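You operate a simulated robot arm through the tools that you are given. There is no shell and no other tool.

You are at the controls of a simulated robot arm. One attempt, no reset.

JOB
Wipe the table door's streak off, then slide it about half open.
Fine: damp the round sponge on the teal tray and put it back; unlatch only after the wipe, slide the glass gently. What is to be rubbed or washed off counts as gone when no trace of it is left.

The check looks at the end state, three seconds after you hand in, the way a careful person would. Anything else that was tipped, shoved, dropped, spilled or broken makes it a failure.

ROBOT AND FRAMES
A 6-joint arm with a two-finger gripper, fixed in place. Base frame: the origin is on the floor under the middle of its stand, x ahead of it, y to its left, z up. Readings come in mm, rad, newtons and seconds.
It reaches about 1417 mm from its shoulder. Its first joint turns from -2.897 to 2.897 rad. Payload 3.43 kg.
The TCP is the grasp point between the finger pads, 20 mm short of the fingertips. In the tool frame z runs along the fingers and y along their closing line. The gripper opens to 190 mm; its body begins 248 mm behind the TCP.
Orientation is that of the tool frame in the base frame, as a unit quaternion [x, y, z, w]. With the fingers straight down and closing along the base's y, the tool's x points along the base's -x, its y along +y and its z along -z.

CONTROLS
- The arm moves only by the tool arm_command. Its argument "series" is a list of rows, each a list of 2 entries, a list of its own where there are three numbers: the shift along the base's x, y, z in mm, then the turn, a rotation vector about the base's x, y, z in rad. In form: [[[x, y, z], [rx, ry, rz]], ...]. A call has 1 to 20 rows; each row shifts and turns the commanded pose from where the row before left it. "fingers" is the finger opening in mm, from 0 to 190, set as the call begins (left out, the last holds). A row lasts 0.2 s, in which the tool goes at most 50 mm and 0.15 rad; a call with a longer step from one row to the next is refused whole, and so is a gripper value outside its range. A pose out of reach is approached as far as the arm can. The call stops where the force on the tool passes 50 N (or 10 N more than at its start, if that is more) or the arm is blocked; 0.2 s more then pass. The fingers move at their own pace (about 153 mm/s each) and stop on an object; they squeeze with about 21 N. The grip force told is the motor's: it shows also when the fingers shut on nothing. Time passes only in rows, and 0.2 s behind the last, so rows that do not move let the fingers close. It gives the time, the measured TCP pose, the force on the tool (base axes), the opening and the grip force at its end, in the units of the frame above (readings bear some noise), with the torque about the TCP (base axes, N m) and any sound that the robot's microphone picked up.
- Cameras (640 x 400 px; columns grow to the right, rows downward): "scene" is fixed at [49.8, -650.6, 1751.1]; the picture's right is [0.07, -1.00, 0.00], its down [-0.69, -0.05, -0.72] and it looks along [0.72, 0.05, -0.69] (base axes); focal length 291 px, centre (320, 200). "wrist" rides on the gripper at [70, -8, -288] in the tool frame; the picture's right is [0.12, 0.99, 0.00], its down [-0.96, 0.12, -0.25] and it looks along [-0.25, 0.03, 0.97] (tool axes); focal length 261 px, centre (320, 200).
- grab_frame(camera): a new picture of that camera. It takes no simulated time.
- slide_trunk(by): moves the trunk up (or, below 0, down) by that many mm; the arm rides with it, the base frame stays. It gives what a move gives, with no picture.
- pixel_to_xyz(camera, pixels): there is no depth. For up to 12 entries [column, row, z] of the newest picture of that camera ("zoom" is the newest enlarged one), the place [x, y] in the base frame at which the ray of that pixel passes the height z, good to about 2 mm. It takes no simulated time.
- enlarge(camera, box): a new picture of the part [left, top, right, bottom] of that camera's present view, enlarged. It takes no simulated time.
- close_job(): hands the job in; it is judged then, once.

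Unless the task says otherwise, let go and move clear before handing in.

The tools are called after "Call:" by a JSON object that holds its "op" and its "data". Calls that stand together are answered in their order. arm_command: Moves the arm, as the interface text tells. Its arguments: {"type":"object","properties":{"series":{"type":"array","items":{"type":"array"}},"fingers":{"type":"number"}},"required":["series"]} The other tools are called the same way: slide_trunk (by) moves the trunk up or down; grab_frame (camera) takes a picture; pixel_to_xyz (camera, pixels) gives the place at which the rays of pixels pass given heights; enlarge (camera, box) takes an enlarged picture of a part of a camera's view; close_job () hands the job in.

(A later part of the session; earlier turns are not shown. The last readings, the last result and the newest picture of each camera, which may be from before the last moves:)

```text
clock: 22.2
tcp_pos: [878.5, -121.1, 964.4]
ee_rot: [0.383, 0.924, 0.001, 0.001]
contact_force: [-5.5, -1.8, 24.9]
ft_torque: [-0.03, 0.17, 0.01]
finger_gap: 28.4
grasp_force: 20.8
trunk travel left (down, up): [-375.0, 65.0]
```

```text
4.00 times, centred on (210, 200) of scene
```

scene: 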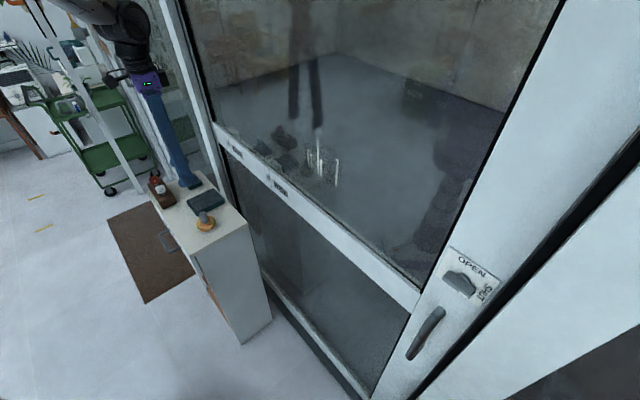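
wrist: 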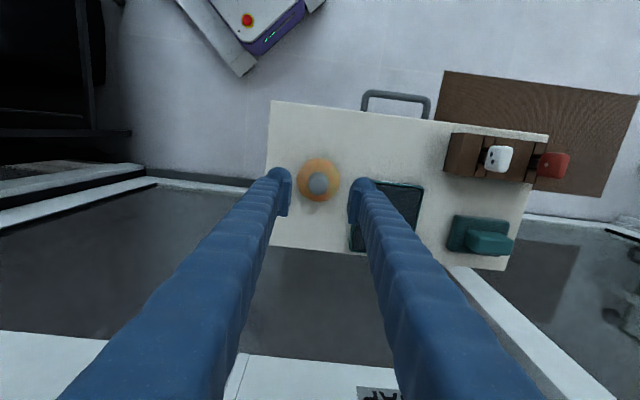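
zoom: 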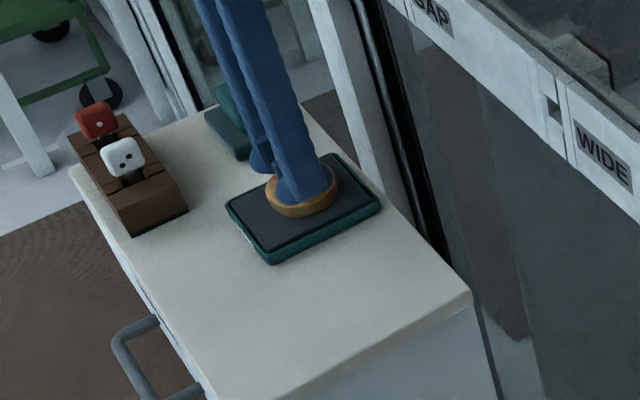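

It's in contact at 25 N with the pad at TCP z≈964. I'll ease up slightly and dwell so it takes up water.

Call:
{"op": "arm_command", "data": {"series": [[[0, 0, 1.5], [0, 0, 0]], [[0, 0, 0], [0, 0, 0]], [[0, 0, 0], [0, 0, 0]], [[0, 0, 0], [0, 0, 0]], [[0, 0, 0], [0, 0, 0]]]}}

Call:
{"op": "enlarge", "data": {"camera": "wrist", "box": [220, 110, 420, 270]}}

```text
clock: 23.4
tcp_pos: [878.9, -120.4, 964.7]
ee_rot: [0.383, 0.924, 0.001, 0.002]
contact_force: [1.6, -5.2, 24.2]
ft_torque: [-0.16, -0.17, -0.02]
finger_gap: 28.7
grasp_force: 21.1
trunk travel left (down, up): [-375.0, 65.0]
```

```text
2.50 times, centred on (320, 190) of wrist
```

zoom: 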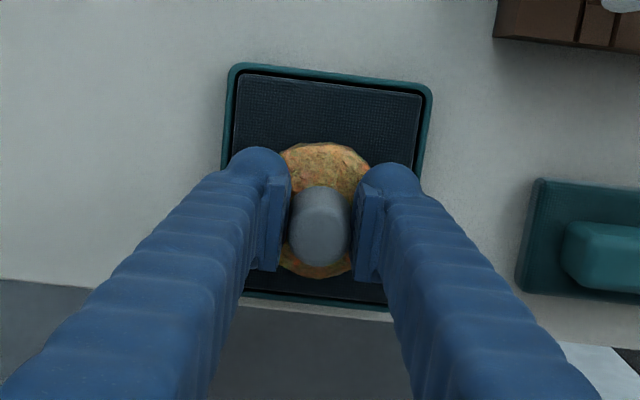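

It has been pressed at 24 N for over a second. I'll lift straight up 60 mm and check the sponge and tray.

Call:
{"op": "arm_command", "data": {"series": [[[0, 0, 10], [0, 0, 0]], [[0, 0, 25], [0, 0, 0]], [[0, 0, 30], [0, 0, 0]]]}}

Call:
{"op": "enlarge", "data": {"camera": "scene", "box": [160, 150, 260, 250]}}

Call:
{"op": "enlarge", "data": {"camera": "wrist", "box": [220, 90, 420, 270]}}

```text
clock: 24.2
tcp_pos: [878.2, -121.8, 1029.0]
ee_rot: [0.382, 0.924, -0.001, -0.002]
contact_force: [-0.5, 0.3, 0.5]
ft_torque: [0.0, -0.09, -0.01]
finger_gap: 29.0
grasp_force: 21.2
trunk travel left (down, up): [-375.0, 65.0]
```

```text
4.00 times, centred on (210, 200) of scene
```

zoom: 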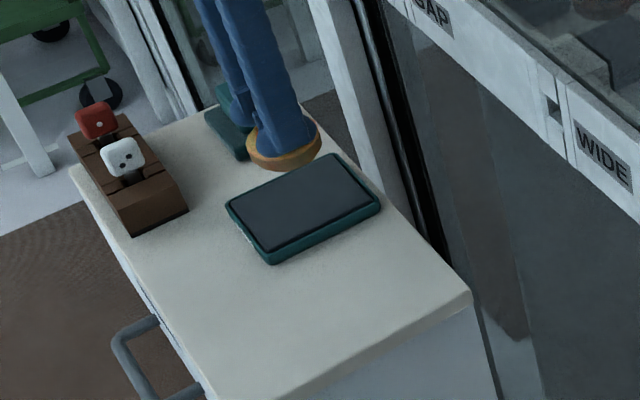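

```text
2.22 times, centred on (320, 180) of wrist
```

zoom: 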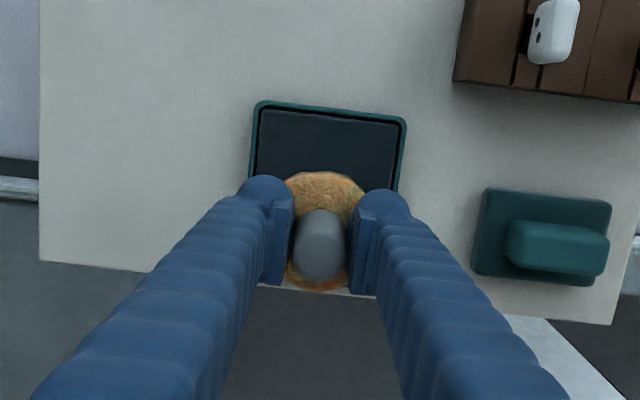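

The sponge is lifted and the tray hasn't moved. I'll rise to z≈1300, then travel along the door, keeping about 200 mm off it, while pitching the sponge face toward the glass.

Call:
{"op": "arm_command", "data": {"series": [[[0, 0, 45], [0, 0, 0]], [[0, 0, 45], [0, 0, 0]], [[0, 0, 45], [0, 0, 0]], [[0, 0, 45], [0, 0, 0]], [[0, 0, 45], [0, 0, 0]], [[0, 0, 45], [0, 0, 0]], [[-34.4, -34.4, 0], [0, 0, 0]], [[-34.4, -34.4, 0], [0, 0, 0]], [[-34.4, -34.4, 0], [0, 0, 0]], [[-34.4, -34.4, 0], [0, 0, 0]], [[-34.4, -34.4, 0], [0, 0, 0]]]}}

Call:
{"op": "arm_command", "data": {"series": [[[-34.4, -34.4, 0], [-0.101, -0.101, 0]], [[-34.4, -34.4, 0], [-0.101, -0.101, 0]], [[-34.4, -34.4, 0], [-0.101, -0.101, 0]], [[-34.4, -34.4, 0], [-0.101, -0.101, 0]], [[-34.4, -34.4, 0], [-0.101, -0.101, 0]], [[-34.4, -34.4, 0], [-0.101, -0.101, 0]]]}}

Call:
{"op": "grab_frame", "data": {"camera": "wrist"}}

Call:
{"op": "grab_frame", "data": {"camera": "scene"}}

```text
clock: 26.6
tcp_pos: [703.3, -291.6, 1297.6]
ee_rot: [0.382, 0.924, 0.001, 0.0]
contact_force: [-1.2, 0.0, -0.2]
ft_torque: [0.01, -0.1, 0.02]
finger_gap: 28.9
grasp_force: 21.4
trunk travel left (down, up): [-375.0, 65.0]
```

```text
clock: 28.2
tcp_pos: [378.5, -470.5, 1239.2]
ee_rot: [0.508, 0.818, -0.186, 0.194]
contact_force: [0.0, 0.4, -0.2]
ft_torque: [0.0, 0.1, -0.05]
finger_gap: 29.1
grasp_force: 21.3
out of reach, approached as far as the arm can: row 5, 6
trunk travel left (down, up): [-375.0, 65.0]
stopped in row 6: the arm was blocked; the commanded pose is now the measured one
```

```text
taken
```

wrist: 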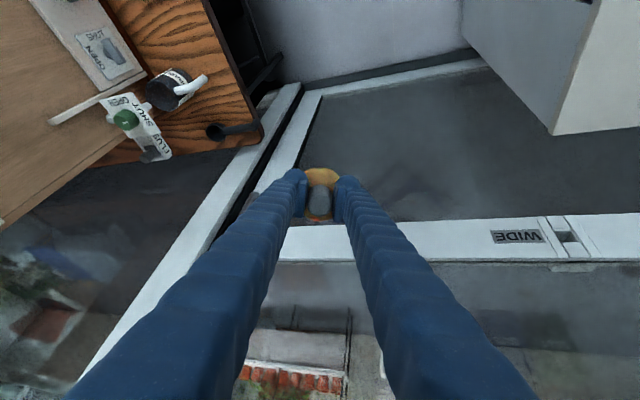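

```text
taken
```

scene: 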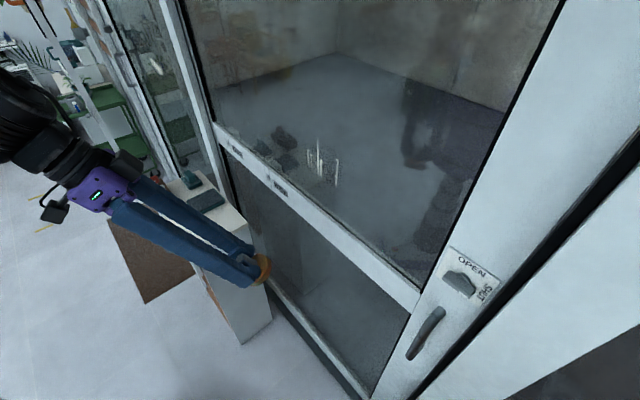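

The arm ran out of room: row 5 was out of reach and it stopped at (378,-470,1239) with the tool half tilted, because the wrist folded too near the shoulder. I'll back out to a straight-down pose farther from the base, then lower the trunk so the horizontal pose has more room.

Call:
{"op": "arm_command", "data": {"series": [[[30.4, -12, 32.2], [0.1006, 0.0442, 0.064]], [[30.4, -12, 32.2], [0.1006, 0.0442, 0.064]], [[30.4, -12, 32.2], [0.1006, 0.0442, 0.064]], [[30.4, -12, 32.2], [0.1006, 0.0442, 0.064]], [[30.4, -12, 32.2], [0.1006, 0.0442, 0.064]]]}}

Call:
{"op": "grab_frame", "data": {"camera": "wrist"}}

Call:
{"op": "grab_frame", "data": {"camera": "scene"}}

```text
clock: 29.4
tcp_pos: [532.7, -532.4, 1397.1]
ee_rot: [0.381, 0.924, 0.003, -0.003]
contact_force: [0.9, 0.7, -1.2]
ft_torque: [0.14, 0.16, -0.03]
finger_gap: 28.9
grasp_force: 20.7
trunk travel left (down, up): [-375.0, 65.0]
```

```text
taken
```

wrist: 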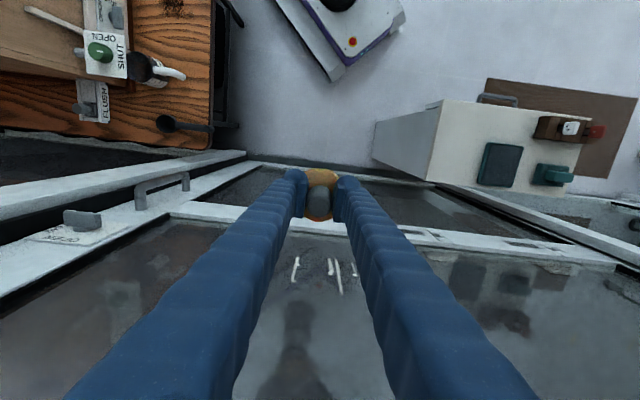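

```text
taken
```

scene: 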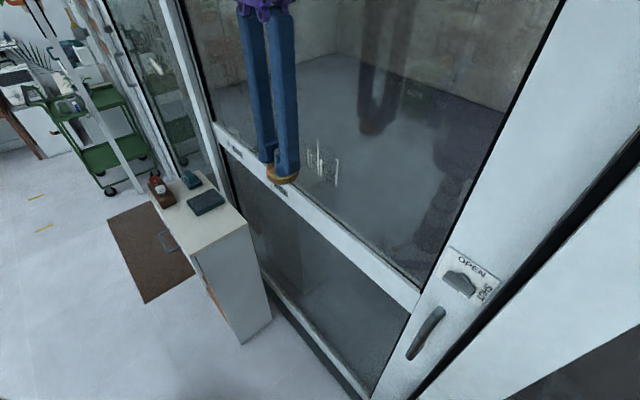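

The arm is back upright at (533,-532,1397), and both cameras see the door. I'll take zooms to triangulate the door plane, streaks, latch and handle precisely.

Call:
{"op": "enlarge", "data": {"camera": "wrist", "box": [20, 150, 220, 280]}}

Call:
{"op": "pixel_to_xyz", "data": {"camera": "zoom", "pixels": [[320, 200, 1200]]}}

Call:
{"op": "enlarge", "data": {"camera": "wrist", "box": [270, 230, 390, 310]}}

Call:
{"op": "enlarge", "data": {"camera": "scene", "box": [285, 135, 365, 195]}}

Call:
{"op": "enlarge", "data": {"camera": "scene", "box": [395, 235, 505, 370]}}

Call:
{"op": "enlarge", "data": {"camera": "wrist", "box": [380, 200, 640, 300]}}

```text
3.08 times, centred on (120, 215) of wrist
```

zoom: 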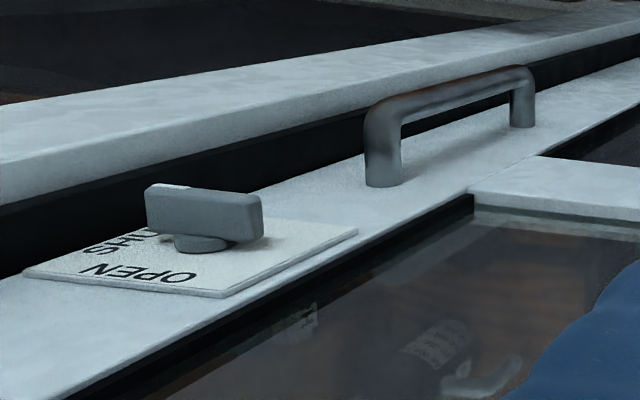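

```text
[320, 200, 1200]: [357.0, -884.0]
```

```text
5.00 times, centred on (330, 270) of wrist
```

zoom: 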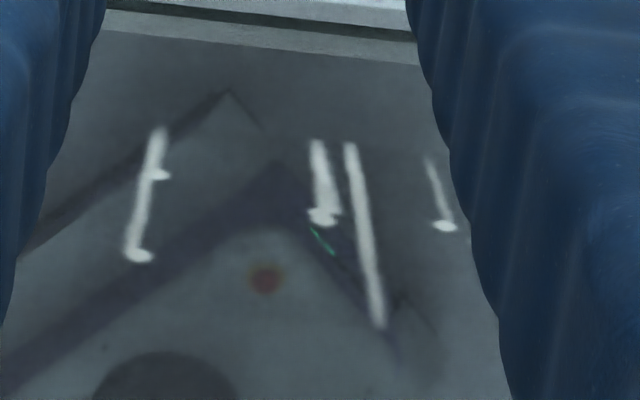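

```text
6.67 times, centred on (325, 165) of scene
```

zoom: 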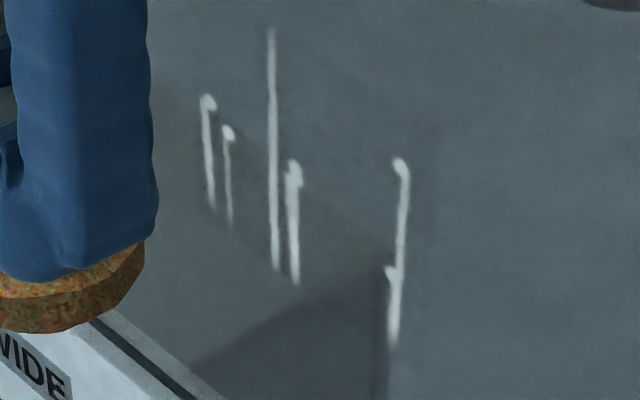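

```text
2.96 times, centred on (450, 302) of scene
```

zoom: 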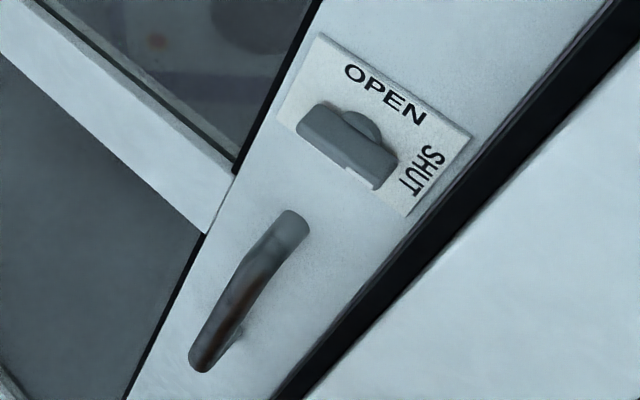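

```text
2.46 times, centred on (510, 250) of wrist
```

zoom: 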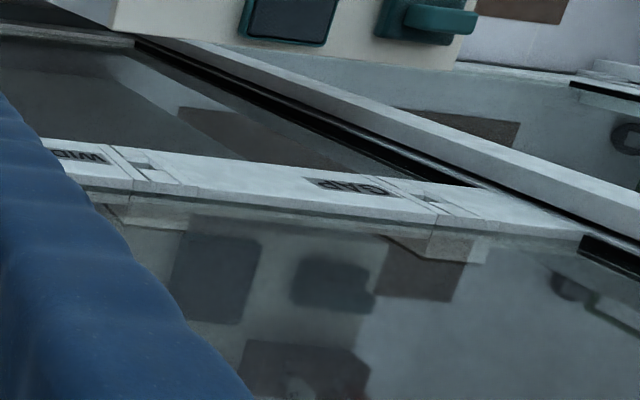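

I'll convert the matched endpoints, for the rightmost drip, the longest drip, the latch plate corners, the handle feet and the GAP/WIDE notches, in both cameras.

Call:
{"op": "grab_frame", "data": {"camera": "scene"}}

Call:
{"op": "grab_frame", "data": {"camera": "wrist"}}

Call:
{"op": "pixel_to_xyz", "data": {"camera": "scene", "pixels": [[337.0, 159.75, 1200], [337.0, 159.75, 1300], [335.8, 186.75, 1200], [335.8, 186.75, 1300], [317.9, 139.5, 1300], [317.9, 139.5, 1400], [318.5, 175, 1200], [318.5, 175, 1300], [450.7, 246.4, 1200], [450.7, 246.4, 1300], [500.7, 281, 1200], [500.7, 281, 1300]]}}

Call:
{"op": "pixel_to_xyz", "data": {"camera": "wrist", "pixels": [[293.4, 281.2, 1200], [293.4, 281.2, 1300], [298, 255.6, 1200], [298, 255.6, 1300], [341.8, 295.4, 1300], [341.8, 295.4, 1400], [336, 258.6, 1200], [336, 258.6, 1300], [91, 246, 1200], [91, 246, 1300], [26.6, 239, 1200], [26.6, 239, 1300]]}}

```text
taken
```

scene: 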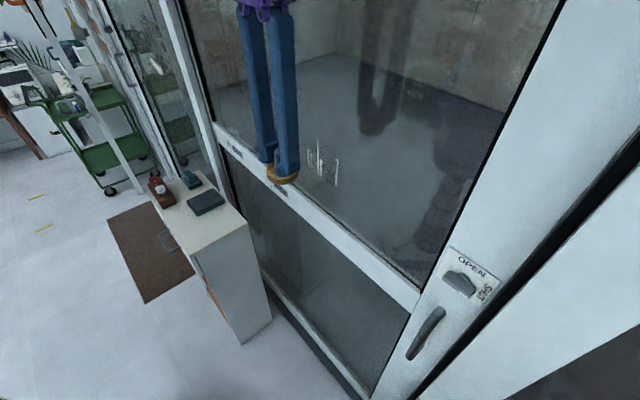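

```text
taken
```

wrist: 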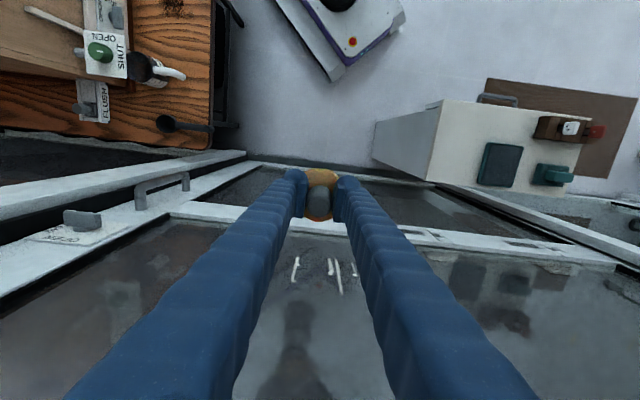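

```text
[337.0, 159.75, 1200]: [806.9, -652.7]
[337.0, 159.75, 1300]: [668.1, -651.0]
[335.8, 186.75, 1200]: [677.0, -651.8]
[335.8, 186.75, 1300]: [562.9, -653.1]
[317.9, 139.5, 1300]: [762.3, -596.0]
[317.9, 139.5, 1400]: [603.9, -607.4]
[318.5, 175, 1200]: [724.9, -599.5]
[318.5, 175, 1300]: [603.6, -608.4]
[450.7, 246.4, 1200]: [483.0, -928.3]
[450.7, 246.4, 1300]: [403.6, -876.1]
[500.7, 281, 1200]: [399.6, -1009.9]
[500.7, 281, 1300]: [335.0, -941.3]
```

```text
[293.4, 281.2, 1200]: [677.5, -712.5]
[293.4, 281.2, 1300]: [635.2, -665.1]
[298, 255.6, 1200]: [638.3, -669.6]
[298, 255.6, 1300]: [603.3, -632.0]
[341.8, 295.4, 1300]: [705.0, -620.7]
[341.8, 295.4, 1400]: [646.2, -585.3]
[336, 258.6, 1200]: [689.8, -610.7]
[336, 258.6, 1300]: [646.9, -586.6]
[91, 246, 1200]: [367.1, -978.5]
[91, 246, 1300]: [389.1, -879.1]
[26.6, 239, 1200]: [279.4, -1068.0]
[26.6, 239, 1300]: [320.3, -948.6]
```

The drips triangulate cleanly. The glass plane is at n·p ≈ 899 mm with the door exactly at 45°, and the drips span s≈-22..+90 and z≈1245..1358. The latch plate corners are (392,-867,1314) and (326,-932,1314). I'll lower the trunk so the wrist has room, then try pitching.

Call:
{"op": "slide_trunk", "data": {"by": -330}}

Call:
{"op": "grab_frame", "data": {"camera": "scene"}}

Call:
{"op": "grab_frame", "data": {"camera": "wrist"}}

```text
clock: 32.6
tcp_pos: [530.0, -531.4, 1068.7]
ee_rot: [0.382, 0.924, 0.003, -0.001]
contact_force: [0.8, -0.1, -0.8]
ft_torque: [-0.04, 0.01, -0.02]
finger_gap: 28.2
grasp_force: 20.9
trunk travel left (down, up): [-45.0, 395.0]
```

```text
taken
```

scene: 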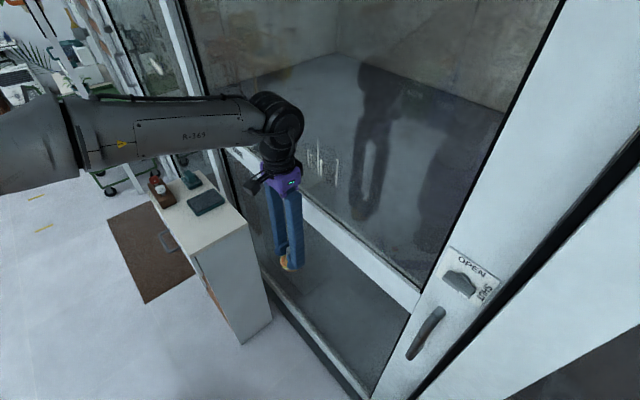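

```text
taken
```

wrist: 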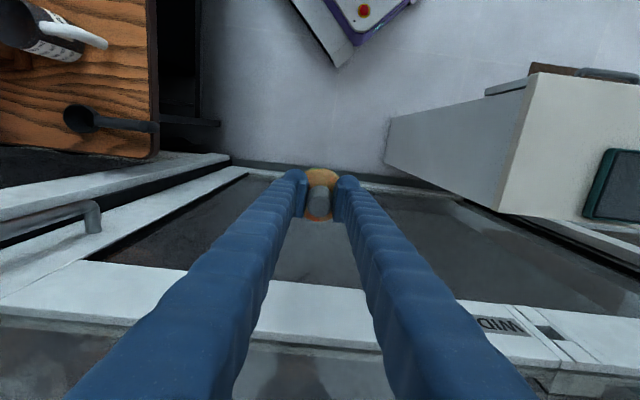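

The trunk is down 330 mm and the view shows the arm clear of everything. I'll raise the TCP to z≈1300 and begin pitching the sponge toward the glass.

Call:
{"op": "arm_command", "data": {"series": [[[0, 0, 46], [0, 0, 0]], [[0, 0, 46], [0, 0, 0]], [[0, 0, 46], [0, 0, 0]], [[0, 0, 46], [0, 0, 0]], [[0, 0, 46], [0, 0, 0]], [[0, 0, 0], [-0.101, -0.101, 0]], [[0, 0, 0], [-0.101, -0.101, 0]], [[0, 0, 0], [-0.101, -0.101, 0]], [[0, 0, 0], [-0.101, -0.101, 0]], [[0, 0, 0], [-0.101, -0.101, 0]]]}}

Call:
{"op": "grab_frame", "data": {"camera": "scene"}}

```text
clock: 34.9
tcp_pos: [527.8, -530.9, 1299.9]
ee_rot: [0.357, 0.867, -0.132, 0.322]
contact_force: [0.5, 0.0, 0.1]
ft_torque: [0.05, -0.03, 0.0]
finger_gap: 28.5
grasp_force: 20.6
trunk travel left (down, up): [-45.0, 395.0]
```

```text
taken
```

scene: 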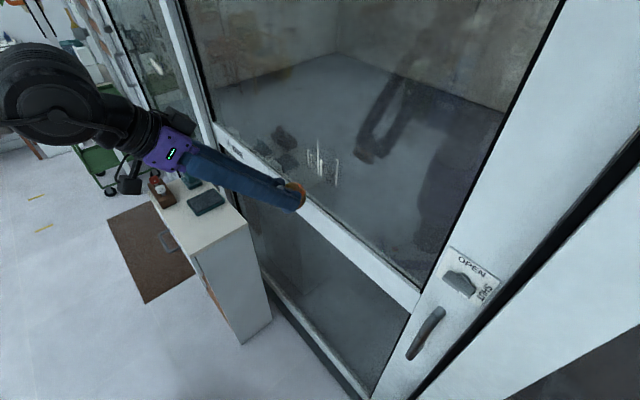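

Pitching works from this trunk height: the tool is now about 41° up. I'll continue the remaining turn to horizontal.

Call:
{"op": "arm_command", "data": {"series": [[[0, 0, 0], [-0.101, -0.101, 0]], [[0, 0, 0], [-0.101, -0.101, 0]], [[0, 0, 0], [-0.101, -0.101, 0]], [[0, 0, 0], [-0.101, -0.101, 0]], [[0, 0, 0], [-0.101, -0.101, 0]], [[0, 0, 0], [-0.101, -0.101, 0]]]}}

Call:
{"op": "grab_frame", "data": {"camera": "scene"}}

Call:
{"op": "grab_frame", "data": {"camera": "wrist"}}

```text
clock: 36.5
tcp_pos: [546.6, -525.6, 1272.4]
ee_rot: [0.319, 0.799, -0.178, 0.477]
contact_force: [0.3, -0.2, 0.3]
ft_torque: [-0.02, 0.0, -0.03]
finger_gap: 28.5
grasp_force: 20.9
out of reach, approached as far as the arm can: row 3, 4, 5, 6
trunk travel left (down, up): [-45.0, 395.0]
stopped in row 6: the arm was blocked; the commanded pose is now the measured one
```

```text
taken
```

scene: 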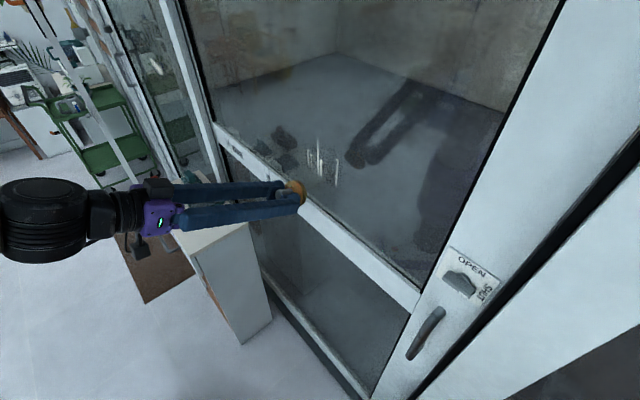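

```text
taken
```

wrist: 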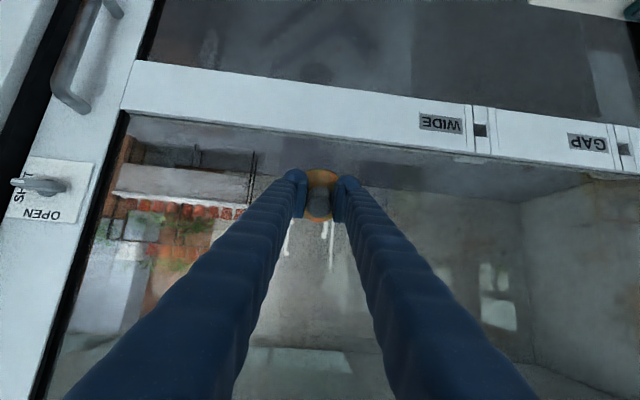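

It stalled about 29° short of horizontal, again with the wrist too close to the base. I'm still about 95 mm off the glass, so I'll move 60 mm closer and 30 mm up, then finish the pitch there.

Call:
{"op": "arm_command", "data": {"series": [[[21.2, -21.2, 15], [0, 0, 0]], [[21.2, -21.2, 15], [0, 0, 0]]]}}

Call:
{"op": "arm_command", "data": {"series": [[[0, 0, 0], [-0.0907, -0.087, -0.0105]], [[0, 0, 0], [-0.0907, -0.087, -0.0105]], [[0, 0, 0], [-0.0907, -0.087, -0.0105]], [[0, 0, 0], [-0.0907, -0.087, -0.0105]]]}}

Call:
{"op": "grab_frame", "data": {"camera": "scene"}}

Call:
{"op": "grab_frame", "data": {"camera": "wrist"}}

```text
clock: 37.0
tcp_pos: [586.4, -567.8, 1309.1]
ee_rot: [0.319, 0.798, -0.179, 0.479]
contact_force: [-0.1, 0.0, -0.4]
ft_torque: [0.05, 0.05, -0.06]
finger_gap: 28.5
grasp_force: 20.8
trunk travel left (down, up): [-45.0, 395.0]
```

```text
clock: 38.0
tcp_pos: [599.3, -552.8, 1306.5]
ee_rot: [0.3, 0.787, -0.172, 0.511]
contact_force: [-0.5, -0.3, -0.6]
ft_torque: [0.04, -0.03, 0.0]
finger_gap: 28.6
grasp_force: 20.8
out of reach, approached as far as the arm can: row 1, 2, 3, 4
trunk travel left (down, up): [-45.0, 395.0]
```

```text
taken
```

scene: 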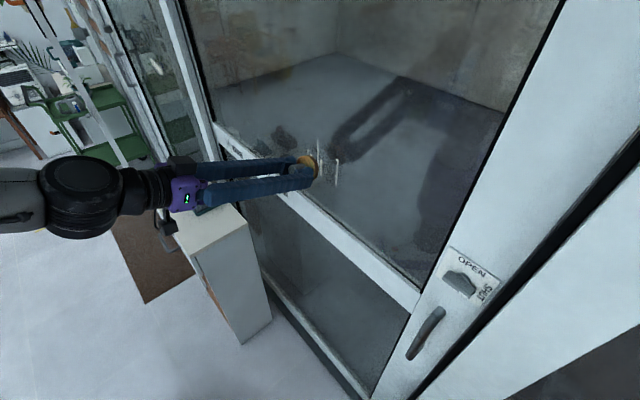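

```text
taken
```

wrist: 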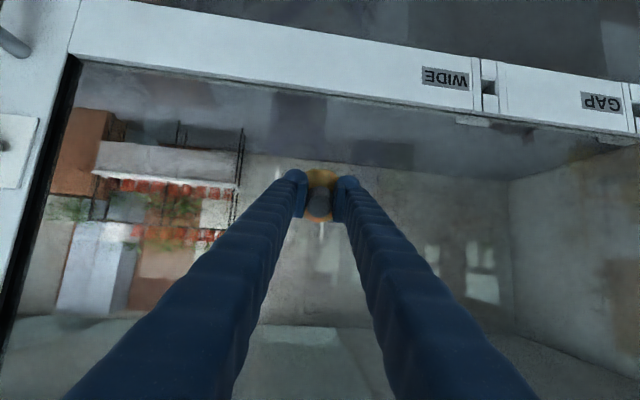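

The stall fits a wrist that can't bend past straight: in the scene view the forearm, the joint at (80,195) and the gripper are now in one line. I'll back off, bend the tool down again, then swing it around the forearm axis so the wrist bends up. The knob is round, so tool roll doesn't matter. First comes the back-off.

Call:
{"op": "arm_command", "data": {"series": [[[-15.1, 17.75, -35.3], [0.0957, 0.0957, 0]], [[-15.1, 17.75, -35.3], [0.0957, 0.0957, 0]], [[-15.1, 17.75, -35.3], [0.0957, 0.0957, 0]], [[-15.1, 17.75, -35.3], [0.0957, 0.0957, 0]], [[-15.1, 17.75, -35.3], [0.0957, 0.0957, 0]], [[-15.1, 17.75, -35.3], [0.0957, 0.0957, 0]], [[-15.1, 17.75, -35.3], [0.0957, 0.0957, 0]], [[-15.1, 17.75, -35.3], [0.0957, 0.0957, 0]]]}}

Call:
{"op": "grab_frame", "data": {"camera": "scene"}}

Call:
{"op": "grab_frame", "data": {"camera": "wrist"}}

```text
clock: 39.9
tcp_pos: [480.9, -410.4, 1021.2]
ee_rot: [0.381, 0.923, 0.028, 0.039]
contact_force: [-0.2, 0.0, -1.2]
ft_torque: [-0.12, 0.0, -0.01]
finger_gap: 28.4
grasp_force: 21.0
trunk travel left (down, up): [-45.0, 395.0]
```

```text
taken
```

scene: 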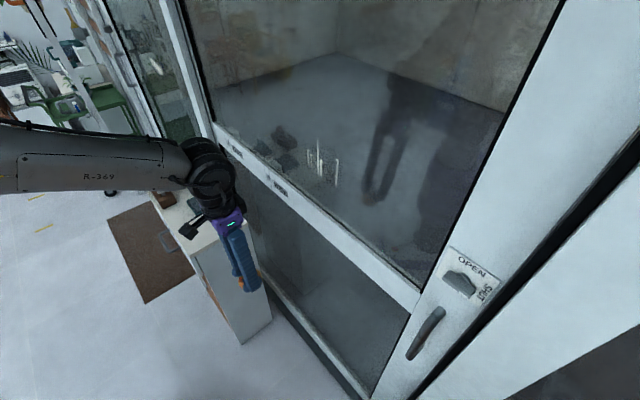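

```text
taken
```

wrist: 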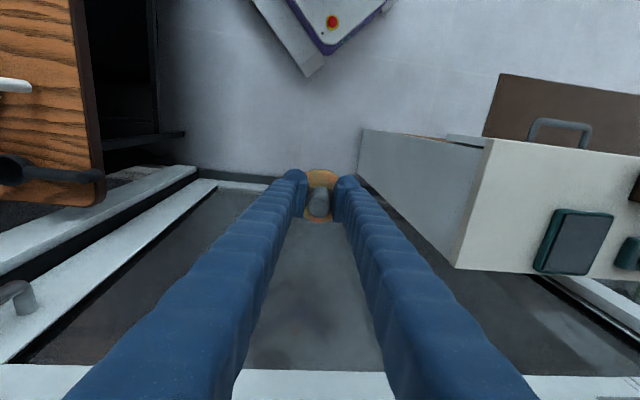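

The tool is nearly vertical again at (481,-410,1021), and the forearm slopes about 20° down. I'll set a 40° bend with the wrist pulled back, then swing the tool around the forearm axis on the open (cabinet) side at z≈1276, well above the cabinet.

Call:
{"op": "arm_command", "data": {"series": [[[-12.1, 5, 0], [-0.0922, -0.0639, -0.0056]], [[-12.1, 5, 0], [-0.0922, -0.0639, -0.0056]], [[-12.1, 5, 0], [-0.0922, -0.0639, -0.0056]], [[-12.1, 5, 0], [-0.0922, -0.0639, -0.0056]]]}}

Call:
{"op": "arm_command", "data": {"series": [[[29.9, 28.3, 2.9], [0.0981, -0.0981, -0.056]], [[30.9, 26.0, 8.5], [0.0981, -0.0981, -0.056]], [[31.2, 23.2, 14.0], [0.0981, -0.0981, -0.056]], [[30.8, 19.8, 19.2], [0.0981, -0.0981, -0.056]], [[29.7, 16.0, 23.9], [0.0981, -0.0981, -0.056]]]}}

Call:
{"op": "grab_frame", "data": {"camera": "scene"}}

```text
clock: 40.9
tcp_pos: [432.0, -390.9, 1025.0]
ee_rot: [0.371, 0.896, -0.093, 0.227]
contact_force: [0.2, 0.1, -0.4]
ft_torque: [0.1, 0.05, 0.01]
finger_gap: 28.3
grasp_force: 20.9
trunk travel left (down, up): [-45.0, 395.0]
```

```text
clock: 42.0
tcp_pos: [585.7, -278.3, 1092.0]
ee_rot: [0.545, 0.75, 0.187, 0.325]
contact_force: [-0.4, -0.1, -1.1]
ft_torque: [0.03, 0.05, 0.0]
finger_gap: 28.2
grasp_force: 20.8
trunk travel left (down, up): [-45.0, 395.0]
```

```text
taken
```

scene: 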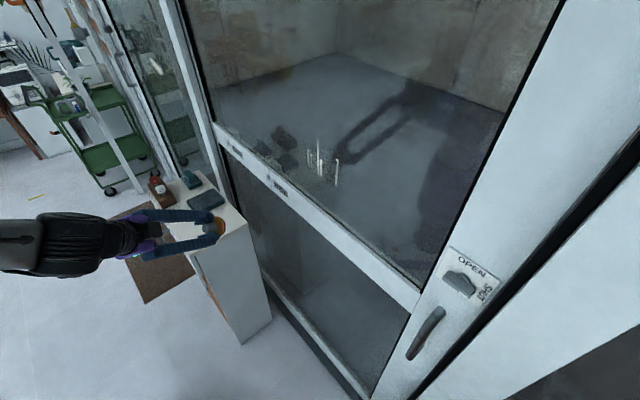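

The swing is working without protest: the tool now points sideways and outward at (586,-278,1092), clear of the cabinet. I'll continue the swing.

Call:
{"op": "arm_command", "data": {"series": [[[27.9, 11.8, 28.1], [0.0981, -0.0981, -0.056]], [[25.5, 7.4, 31.6], [0.0981, -0.0981, -0.056]], [[22.5, 2.8, 34.5], [0.0981, -0.0981, -0.056]], [[19.1, -1.9, 36.6], [0.0981, -0.0981, -0.056]], [[15.2, -6.5, 37.9], [0.0981, -0.0981, -0.056]], [[10.95, -10.95, 38.3], [0.0981, -0.0981, -0.056]]]}}

Call:
{"op": "grab_frame", "data": {"camera": "scene"}}

Call:
{"op": "grab_frame", "data": {"camera": "wrist"}}

```text
clock: 43.5
tcp_pos: [703.7, -275.2, 1299.4]
ee_rot: [0.651, 0.443, 0.484, 0.381]
contact_force: [-0.2, -0.2, -1.7]
ft_torque: [0.03, 0.05, -0.03]
finger_gap: 28.6
grasp_force: 20.8
trunk travel left (down, up): [-45.0, 395.0]
```

```text
taken
```

scene: 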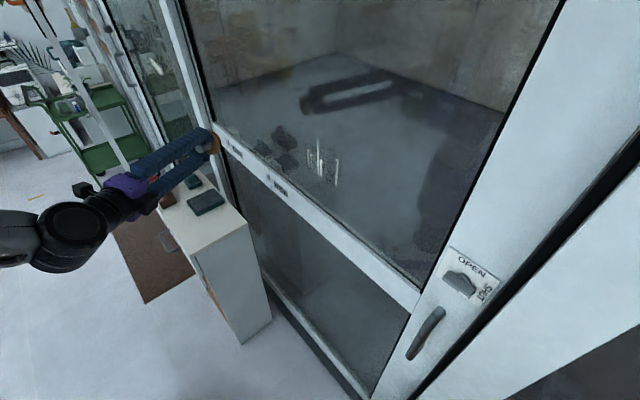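

```text
taken
```

wrist: 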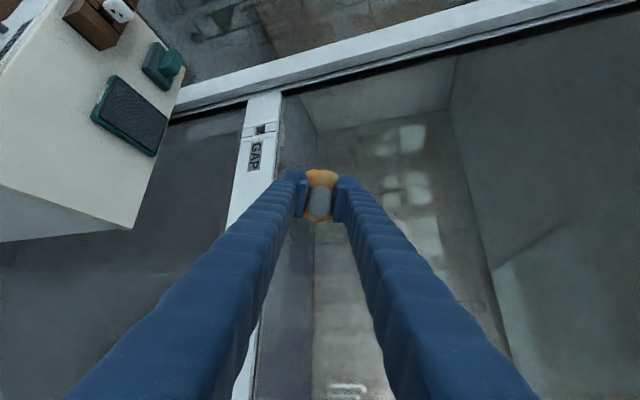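

The wrist passed the sideways position smoothly, with the tool now along +x at (704,-275,1299). I'll continue the swing toward facing the glass.

Call:
{"op": "arm_command", "data": {"series": [[[6.5, -15.2, 37.9], [0.0981, -0.0981, -0.056]], [[1.9, -19.1, 36.6], [0.0981, -0.0981, -0.056]], [[-2.8, -22.5, 34.5], [0.0981, -0.0981, -0.056]], [[-7.4, -25.5, 31.6], [0.0981, -0.0981, -0.056]], [[-11.8, -27.9, 28.1], [0.0981, -0.0981, -0.056]]]}}

Call:
{"op": "grab_frame", "data": {"camera": "scene"}}

Call:
{"op": "grab_frame", "data": {"camera": "wrist"}}

```text
clock: 44.6
tcp_pos: [692.4, -383.0, 1470.8]
ee_rot: [0.643, 0.114, 0.661, 0.371]
contact_force: [-0.1, -0.1, -0.4]
ft_torque: [-0.01, 0.0, 0.0]
finger_gap: 28.2
grasp_force: 20.6
trunk travel left (down, up): [-45.0, 395.0]
```

```text
taken
```

scene: 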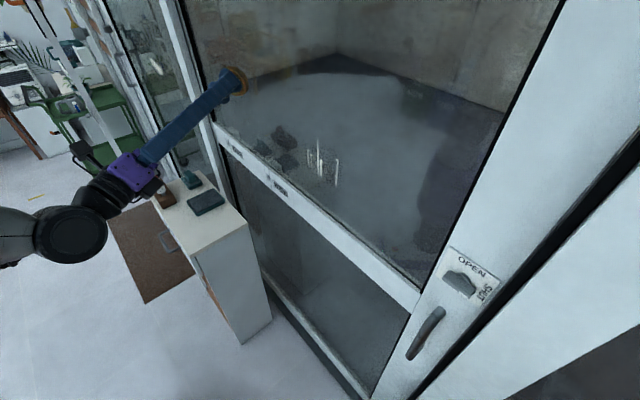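

```text
taken
```

wrist: 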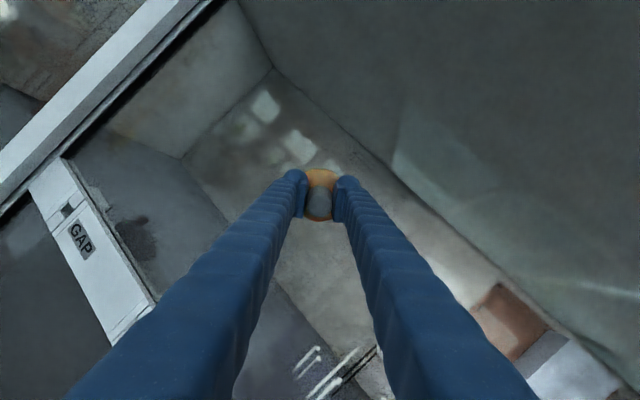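

The tool has passed horizontal on the up-bend side, so the new wrist branch works. I'll finish the last five rows to face the door squarely.

Call:
{"op": "arm_command", "data": {"series": [[[-16.0, -29.7, 23.9], [0.0981, -0.0981, -0.056]], [[-19.8, -30.8, 19.2], [0.0981, -0.0981, -0.056]], [[-23.2, -31.2, 14.0], [0.0981, -0.0981, -0.056]], [[-26.0, -30.9, 8.5], [0.0981, -0.0981, -0.056]], [[-28.3, -29.9, 2.9], [0.0981, -0.0981, -0.056]]]}}

Call:
{"op": "grab_frame", "data": {"camera": "scene"}}

Call:
{"op": "grab_frame", "data": {"camera": "wrist"}}

```text
clock: 45.9
tcp_pos: [537.6, -569.5, 1546.2]
ee_rot: [0.561, -0.199, 0.745, 0.302]
contact_force: [1.3, 0.0, -1.3]
ft_torque: [-0.02, -0.06, -0.05]
finger_gap: 27.9
grasp_force: 20.7
out of reach, approached as far as the arm can: row 3, 4, 5
trunk travel left (down, up): [-45.0, 395.0]
```

```text
taken
```

scene: 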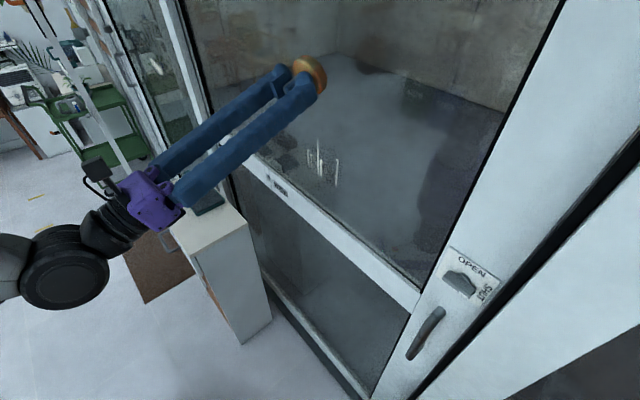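

```text
taken
```

wrist: 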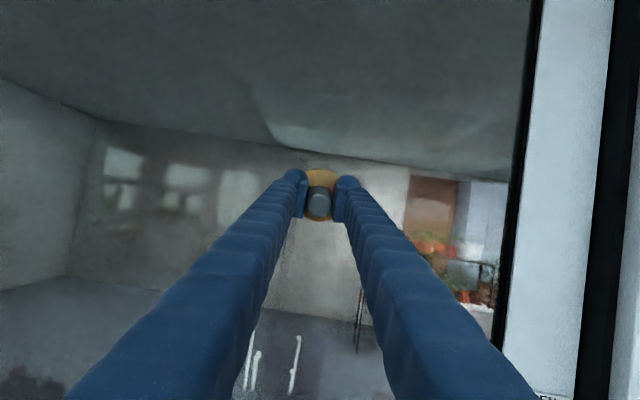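

The swing hit a forearm-roll limit at the end (rows 3-5), with the tool at (0.72,-0.64,0.29). So a perpendicular press isn't reachable across the whole streak this way. Instead I'll regrip the knob with the tool tilted about 35°. The round knob lets me then roll the tool 180°, so the face meets the glass flat while the tool slopes down, which I know is reachable. First I'll retrace the swing.

Call:
{"op": "arm_command", "data": {"series": [[[25.8, 31.1, -12.6], [-0.0778, 0.0731, 0.039]], [[25.8, 31.1, -12.6], [-0.0778, 0.0731, 0.039]], [[25.8, 31.1, -12.6], [-0.0778, 0.0731, 0.039]], [[25.8, 31.1, -12.6], [-0.0778, 0.0731, 0.039]], [[25.8, 31.1, -12.6], [-0.0778, 0.0731, 0.039]], [[25.8, 31.1, -12.6], [-0.0778, 0.0731, 0.039]], [[11.8, 27.9, -28.1], [-0.0981, 0.0981, 0.056]], [[7.4, 25.5, -31.6], [-0.0981, 0.0981, 0.056]], [[2.8, 22.5, -34.5], [-0.0981, 0.0981, 0.056]], [[-1.9, 19.1, -36.6], [-0.0981, 0.0981, 0.056]], [[-6.5, 15.2, -37.9], [-0.0981, 0.0981, 0.056]], [[-10.95, 10.95, -38.3], [-0.0981, 0.0981, 0.056]]]}}

```text
clock: 48.5
tcp_pos: [693.8, -259.2, 1265.4]
ee_rot: [0.641, 0.501, 0.442, 0.378]
contact_force: [1.0, -0.3, -0.6]
ft_torque: [0.02, 0.0, -0.02]
finger_gap: 28.3
grasp_force: 20.3
trunk travel left (down, up): [-45.0, 395.0]
```

I'm back near the sideways pose at (694,-259,1265) with no contact. I'll finish retracing to the downward bend.

Call:
{"op": "arm_command", "data": {"series": [[[-15.2, 6.5, -37.9], [-0.0981, 0.0981, 0.056]], [[-19.1, 1.9, -36.6], [-0.0981, 0.0981, 0.056]], [[-22.5, -2.8, -34.5], [-0.0981, 0.0981, 0.056]], [[-25.5, -7.4, -31.6], [-0.0981, 0.0981, 0.056]], [[-27.9, -11.8, -28.1], [-0.0981, 0.0981, 0.056]], [[-29.7, -16.0, -23.9], [-0.0981, 0.0981, 0.056]], [[-30.8, -19.8, -19.2], [-0.0981, 0.0981, 0.056]], [[-31.2, -23.2, -14.0], [-0.0981, 0.0981, 0.056]], [[-30.9, -26.0, -8.5], [-0.0981, 0.0981, 0.056]], [[-29.9, -28.3, -2.9], [-0.0981, 0.0981, 0.056]]]}}

Call:
{"op": "grab_frame", "data": {"camera": "scene"}}

```text
clock: 50.6
tcp_pos: [433.1, -388.7, 1026.9]
ee_rot: [0.372, 0.896, -0.089, 0.226]
contact_force: [0.3, 0.4, -1.1]
ft_torque: [0.04, -0.02, -0.05]
finger_gap: 27.9
grasp_force: 21.0
trunk travel left (down, up): [-45.0, 395.0]
```

```text
taken
```

scene: 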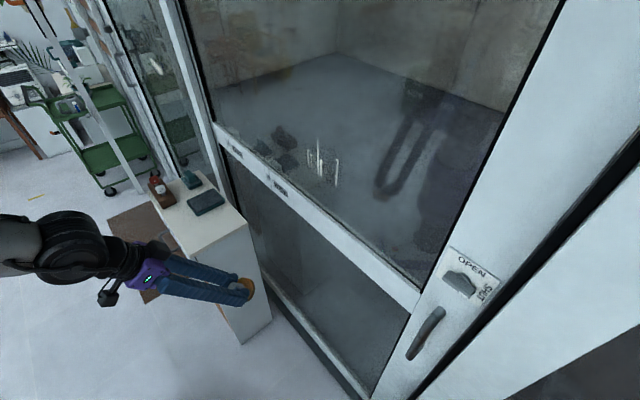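

I'm back at the downward-bent pose. Before committing to the regrip plan, I'll test whether the last joint allows a 180° roll about the tool axis from here.

Call:
{"op": "arm_command", "data": {"series": [[[0, 0, 0], [-0.0507, 0.0491, 0.132]], [[0, 0, 0], [-0.0507, 0.0491, 0.132]], [[0, 0, 0], [-0.0507, 0.0491, 0.132]], [[0, 0, 0], [-0.0507, 0.0491, 0.132]], [[0, 0, 0], [-0.0507, 0.0491, 0.132]], [[0, 0, 0], [-0.0507, 0.0491, 0.132]], [[0, 0, 0], [-0.0507, 0.0491, 0.132]], [[0, 0, 0], [-0.0507, 0.0491, 0.132]], [[0, 0, 0], [-0.0507, 0.0491, 0.132]], [[0, 0, 0], [-0.0507, 0.0491, 0.132]], [[0, 0, 0], [-0.0507, 0.0491, 0.132]], [[0, 0, 0], [-0.0507, 0.0491, 0.132]], [[0, 0, 0], [-0.0507, 0.0491, 0.132]], [[0, 0, 0], [-0.0507, 0.0491, 0.132]], [[0, 0, 0], [-0.0507, 0.0491, 0.132]], [[0, 0, 0], [-0.0507, 0.0491, 0.132]], [[0, 0, 0], [-0.0507, 0.0491, 0.132]], [[0, 0, 0], [-0.0507, 0.0491, 0.132]], [[0, 0, 0], [-0.0507, 0.0491, 0.132]], [[0, 0, 0], [-0.0507, 0.0491, 0.132]]]}}

Call:
{"op": "grab_frame", "data": {"camera": "scene"}}

```text
clock: 54.9
tcp_pos: [432.4, -386.4, 1027.6]
ee_rot: [0.866, -0.437, 0.231, 0.073]
contact_force: [0.8, 0.4, 0.0]
ft_torque: [-0.01, 0.0, -0.03]
finger_gap: 27.9
grasp_force: 20.6
trunk travel left (down, up): [-45.0, 395.0]
```

```text
taken
```

scene: 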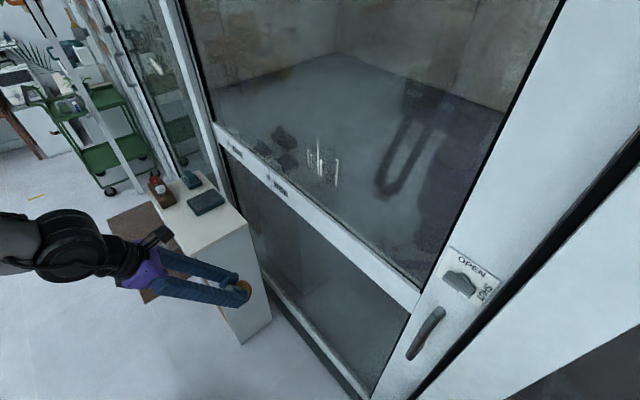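

The roll reached 171° without complaint, so both rolls are available and the plan holds. I'll carry the sponge back over its original spot with the tool straight down at z≈1100.

Call:
{"op": "arm_command", "data": {"series": [[[36, 24.8, 8.1], [0.0222, 0.051, 0.079]], [[36, 24.8, 8.1], [0.0222, 0.051, 0.079]], [[36, 24.8, 8.1], [0.0222, 0.051, 0.079]], [[36, 24.8, 8.1], [0.0222, 0.051, 0.079]], [[36, 24.8, 8.1], [0.0222, 0.051, 0.079]], [[36, 24.8, 8.1], [0.0222, 0.051, 0.079]], [[36, 24.8, 8.1], [0.0222, 0.051, 0.079]], [[36, 24.8, 8.1], [0.0222, 0.051, 0.079]], [[36, 24.8, 8.1], [0.0222, 0.051, 0.079]]]}}

Call:
{"op": "grab_frame", "data": {"camera": "wrist"}}

Call:
{"op": "grab_frame", "data": {"camera": "scene"}}

```text
clock: 56.9
tcp_pos: [745.6, -118.7, 1088.0]
ee_rot: [0.991, -0.133, 0.006, 0.016]
contact_force: [-0.1, -1.9, -0.6]
ft_torque: [0.33, -0.06, 0.03]
finger_gap: 28.2
grasp_force: 21.1
out of reach, approached as far as the arm can: row 7, 8, 9
trunk travel left (down, up): [-45.0, 395.0]
```

```text
taken
```

wrist: 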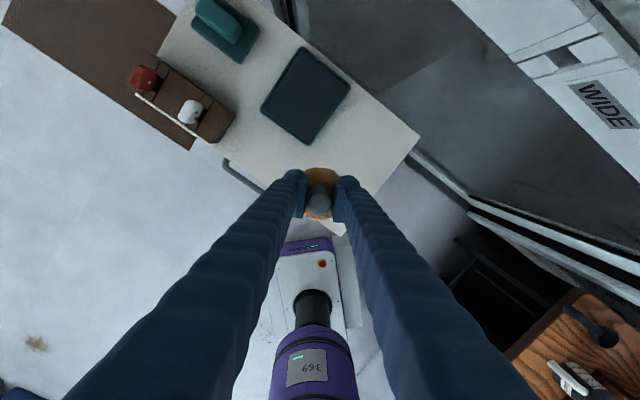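

```text
taken
```

scene: 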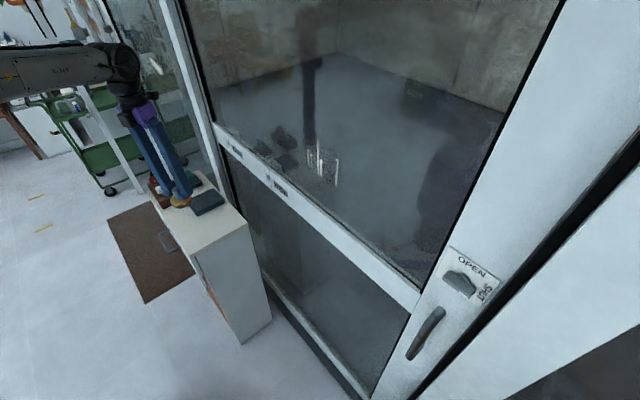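

Near the spot, the roll limit stopped me about 6° short at (746,-119,1088). That's no problem for a round knob. I'll yaw back 12°, straighten, and centre over the original spot at (756,-163).

Call:
{"op": "arm_command", "data": {"series": [[[5.2, -22.1, 0], [0.0165, 0.004, -0.102]], [[5.2, -22.2, 0], [0.0165, 0.004, -0.102]], [[0, 0, 0], [0, 0, 0]]]}}

Call:
{"op": "grab_frame", "data": {"camera": "wrist"}}

```text
clock: 57.6
tcp_pos: [758.1, -164.0, 1091.7]
ee_rot: [0.972, -0.235, -0.001, 0.002]
contact_force: [0.4, -0.8, 0.0]
ft_torque: [0.14, -0.07, -0.02]
finger_gap: 27.9
grasp_force: 21.3
trunk travel left (down, up): [-45.0, 395.0]
```

```text
taken
```

wrist: 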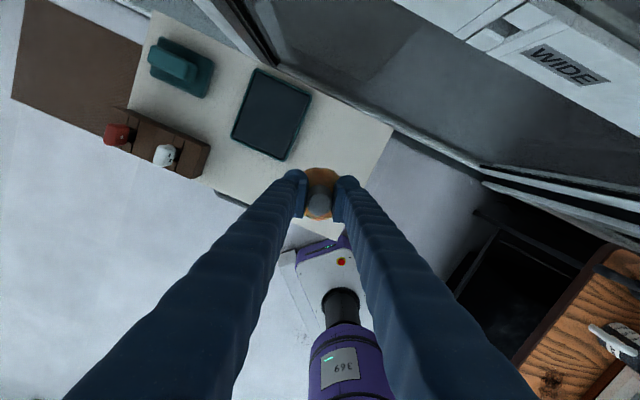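

It's vertical and over (757,-164). I'll descend to just above contact, then step down gently.

Call:
{"op": "arm_command", "data": {"series": [[[-0.5, 0.3, -40], [0, 0, 0]], [[-0.5, 0.3, -40], [0, 0, 0]], [[0, 0, -35], [0, 0, 0]], [[0, 0, -18], [0, 0, 0]], [[0, 0, 0], [0, 0, 0]]]}}

Call:
{"op": "enlarge", "data": {"camera": "scene", "box": [160, 150, 260, 250]}}

```text
clock: 58.9
tcp_pos: [758.8, -164.0, 956.1]
ee_rot: [0.972, -0.234, -0.001, 0.003]
contact_force: [0.2, 0.0, -0.8]
ft_torque: [0.01, 0.01, 0.0]
finger_gap: 27.9
grasp_force: 20.8
trunk travel left (down, up): [-45.0, 395.0]
```

```text
4.00 times, centred on (210, 200) of scene
```

zoom: 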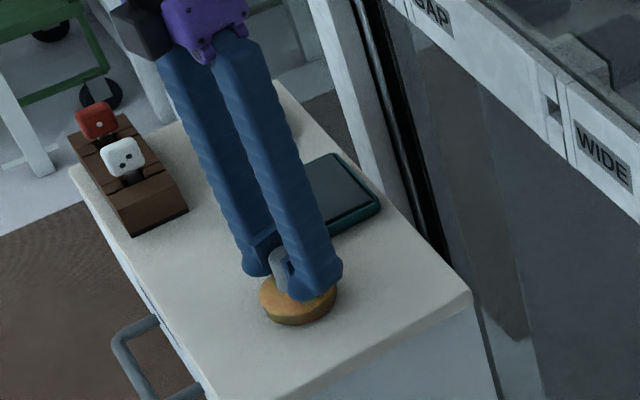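

The gap has crept from 29.1 to 27.9 mm, so the knob may have slid slightly in the grip. I'll step down in small increments to feel for the cabinet top.

Call:
{"op": "arm_command", "data": {"series": [[[0, 0, -2], [0, 0, 0]], [[0, 0, -2], [0, 0, 0]]]}}

Call:
{"op": "arm_command", "data": {"series": [[[0, 0, -1.5], [0, 0, 0]], [[0, 0, -1.5], [0, 0, 0]]]}}

```text
clock: 59.5
tcp_pos: [758.0, -162.9, 954.4]
ee_rot: [0.972, -0.234, -0.002, 0.002]
contact_force: [0.3, -0.1, -1.7]
ft_torque: [-0.01, 0.02, 0.01]
finger_gap: 27.8
grasp_force: 21.3
trunk travel left (down, up): [-45.0, 395.0]
```

```text
clock: 60.0
tcp_pos: [757.9, -162.9, 950.7]
ee_rot: [0.972, -0.233, 0.001, 0.002]
contact_force: [-0.6, -3.6, 13.7]
ft_torque: [-0.04, 0.02, 0.0]
finger_gap: 27.6
grasp_force: 21.1
trunk travel left (down, up): [-45.0, 395.0]
```

Contact is at TCP z≈951 with about 14 N, so the sponge is on the cabinet. I'll ease up 1 mm, open, and lift straight off.

Call:
{"op": "arm_command", "data": {"series": [[[0, 0, 1], [0, 0, 0]]]}}

Call:
{"op": "arm_command", "data": {"series": [[[0, 0, 0], [0, 0, 0]], [[0, 0, 0], [0, 0, 0]], [[0, 0, 20], [0, 0, 0]], [[0, 0, 40], [0, 0, 0]], [[0, 0, 40], [0, 0, 0]], [[0, 0, 40], [0, 0, 0]]], "fingers": 66}}

Call:
{"op": "grab_frame", "data": {"camera": "wrist"}}

Call:
{"op": "enlarge", "data": {"camera": "scene", "box": [160, 150, 260, 250]}}

```text
clock: 60.5
tcp_pos: [758.5, -162.1, 952.7]
ee_rot: [0.972, -0.233, -0.001, 0.002]
contact_force: [1.6, -4.2, 8.4]
ft_torque: [-0.09, -0.17, -0.05]
finger_gap: 27.9
grasp_force: 20.9
trunk travel left (down, up): [-45.0, 395.0]
```

```text
clock: 61.9
tcp_pos: [758.9, -163.7, 1093.5]
ee_rot: [0.972, -0.234, -0.001, 0.002]
contact_force: [-0.2, 0.7, -0.3]
ft_torque: [0.0, -0.05, 0.04]
finger_gap: 65.9
grasp_force: 0.1
trunk travel left (down, up): [-45.0, 395.0]
```

```text
taken
```

wrist: 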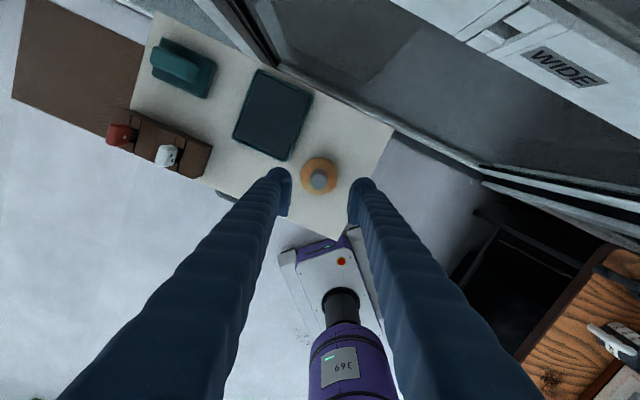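

```text
4.00 times, centred on (210, 200) of scene
```

zoom: 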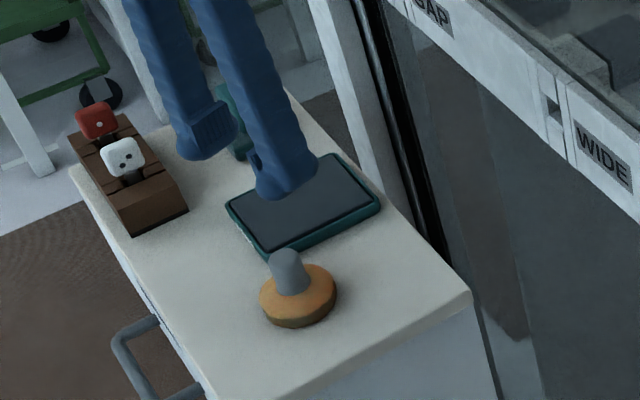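

The sponge stands upright at its original spot, and its lower rim now looks darker, so it's damp. I'll tilt the tool 35° and back off along its axis for the slanted regrip.

Call:
{"op": "arm_command", "data": {"series": [[[-15.8, 8, -4], [-0.0555, -0.1089, 0]], [[-15.8, 8, -4], [-0.0555, -0.1089, 0]], [[-15.8, 8, -4], [-0.0555, -0.1089, 0]], [[-15.8, 8, -4], [-0.0555, -0.1089, 0]], [[-15.8, 8, -4], [-0.0555, -0.1089, 0]]]}}

Call:
{"op": "grab_frame", "data": {"camera": "wrist"}}

Call:
{"op": "grab_frame", "data": {"camera": "scene"}}

```text
clock: 63.0
tcp_pos: [677.0, -121.7, 1072.2]
ee_rot: [0.927, -0.222, 0.293, 0.071]
contact_force: [0.4, -0.3, -0.1]
ft_torque: [0.04, 0.01, 0.05]
finger_gap: 66.2
grasp_force: 0.1
trunk travel left (down, up): [-45.0, 395.0]
```

```text
taken
```

wrist: 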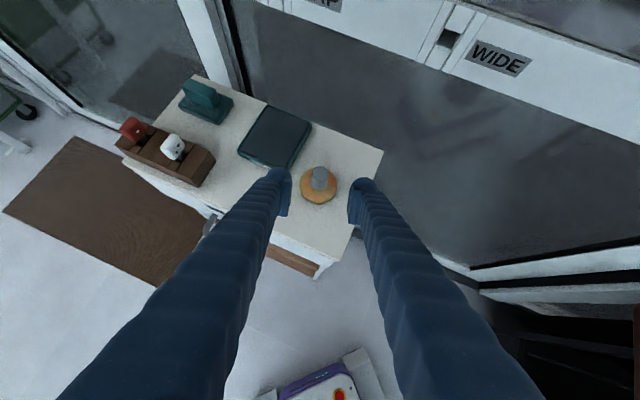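

```text
taken
```

scene: 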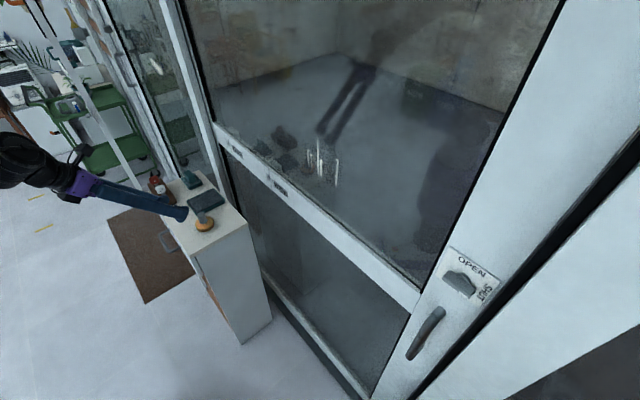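

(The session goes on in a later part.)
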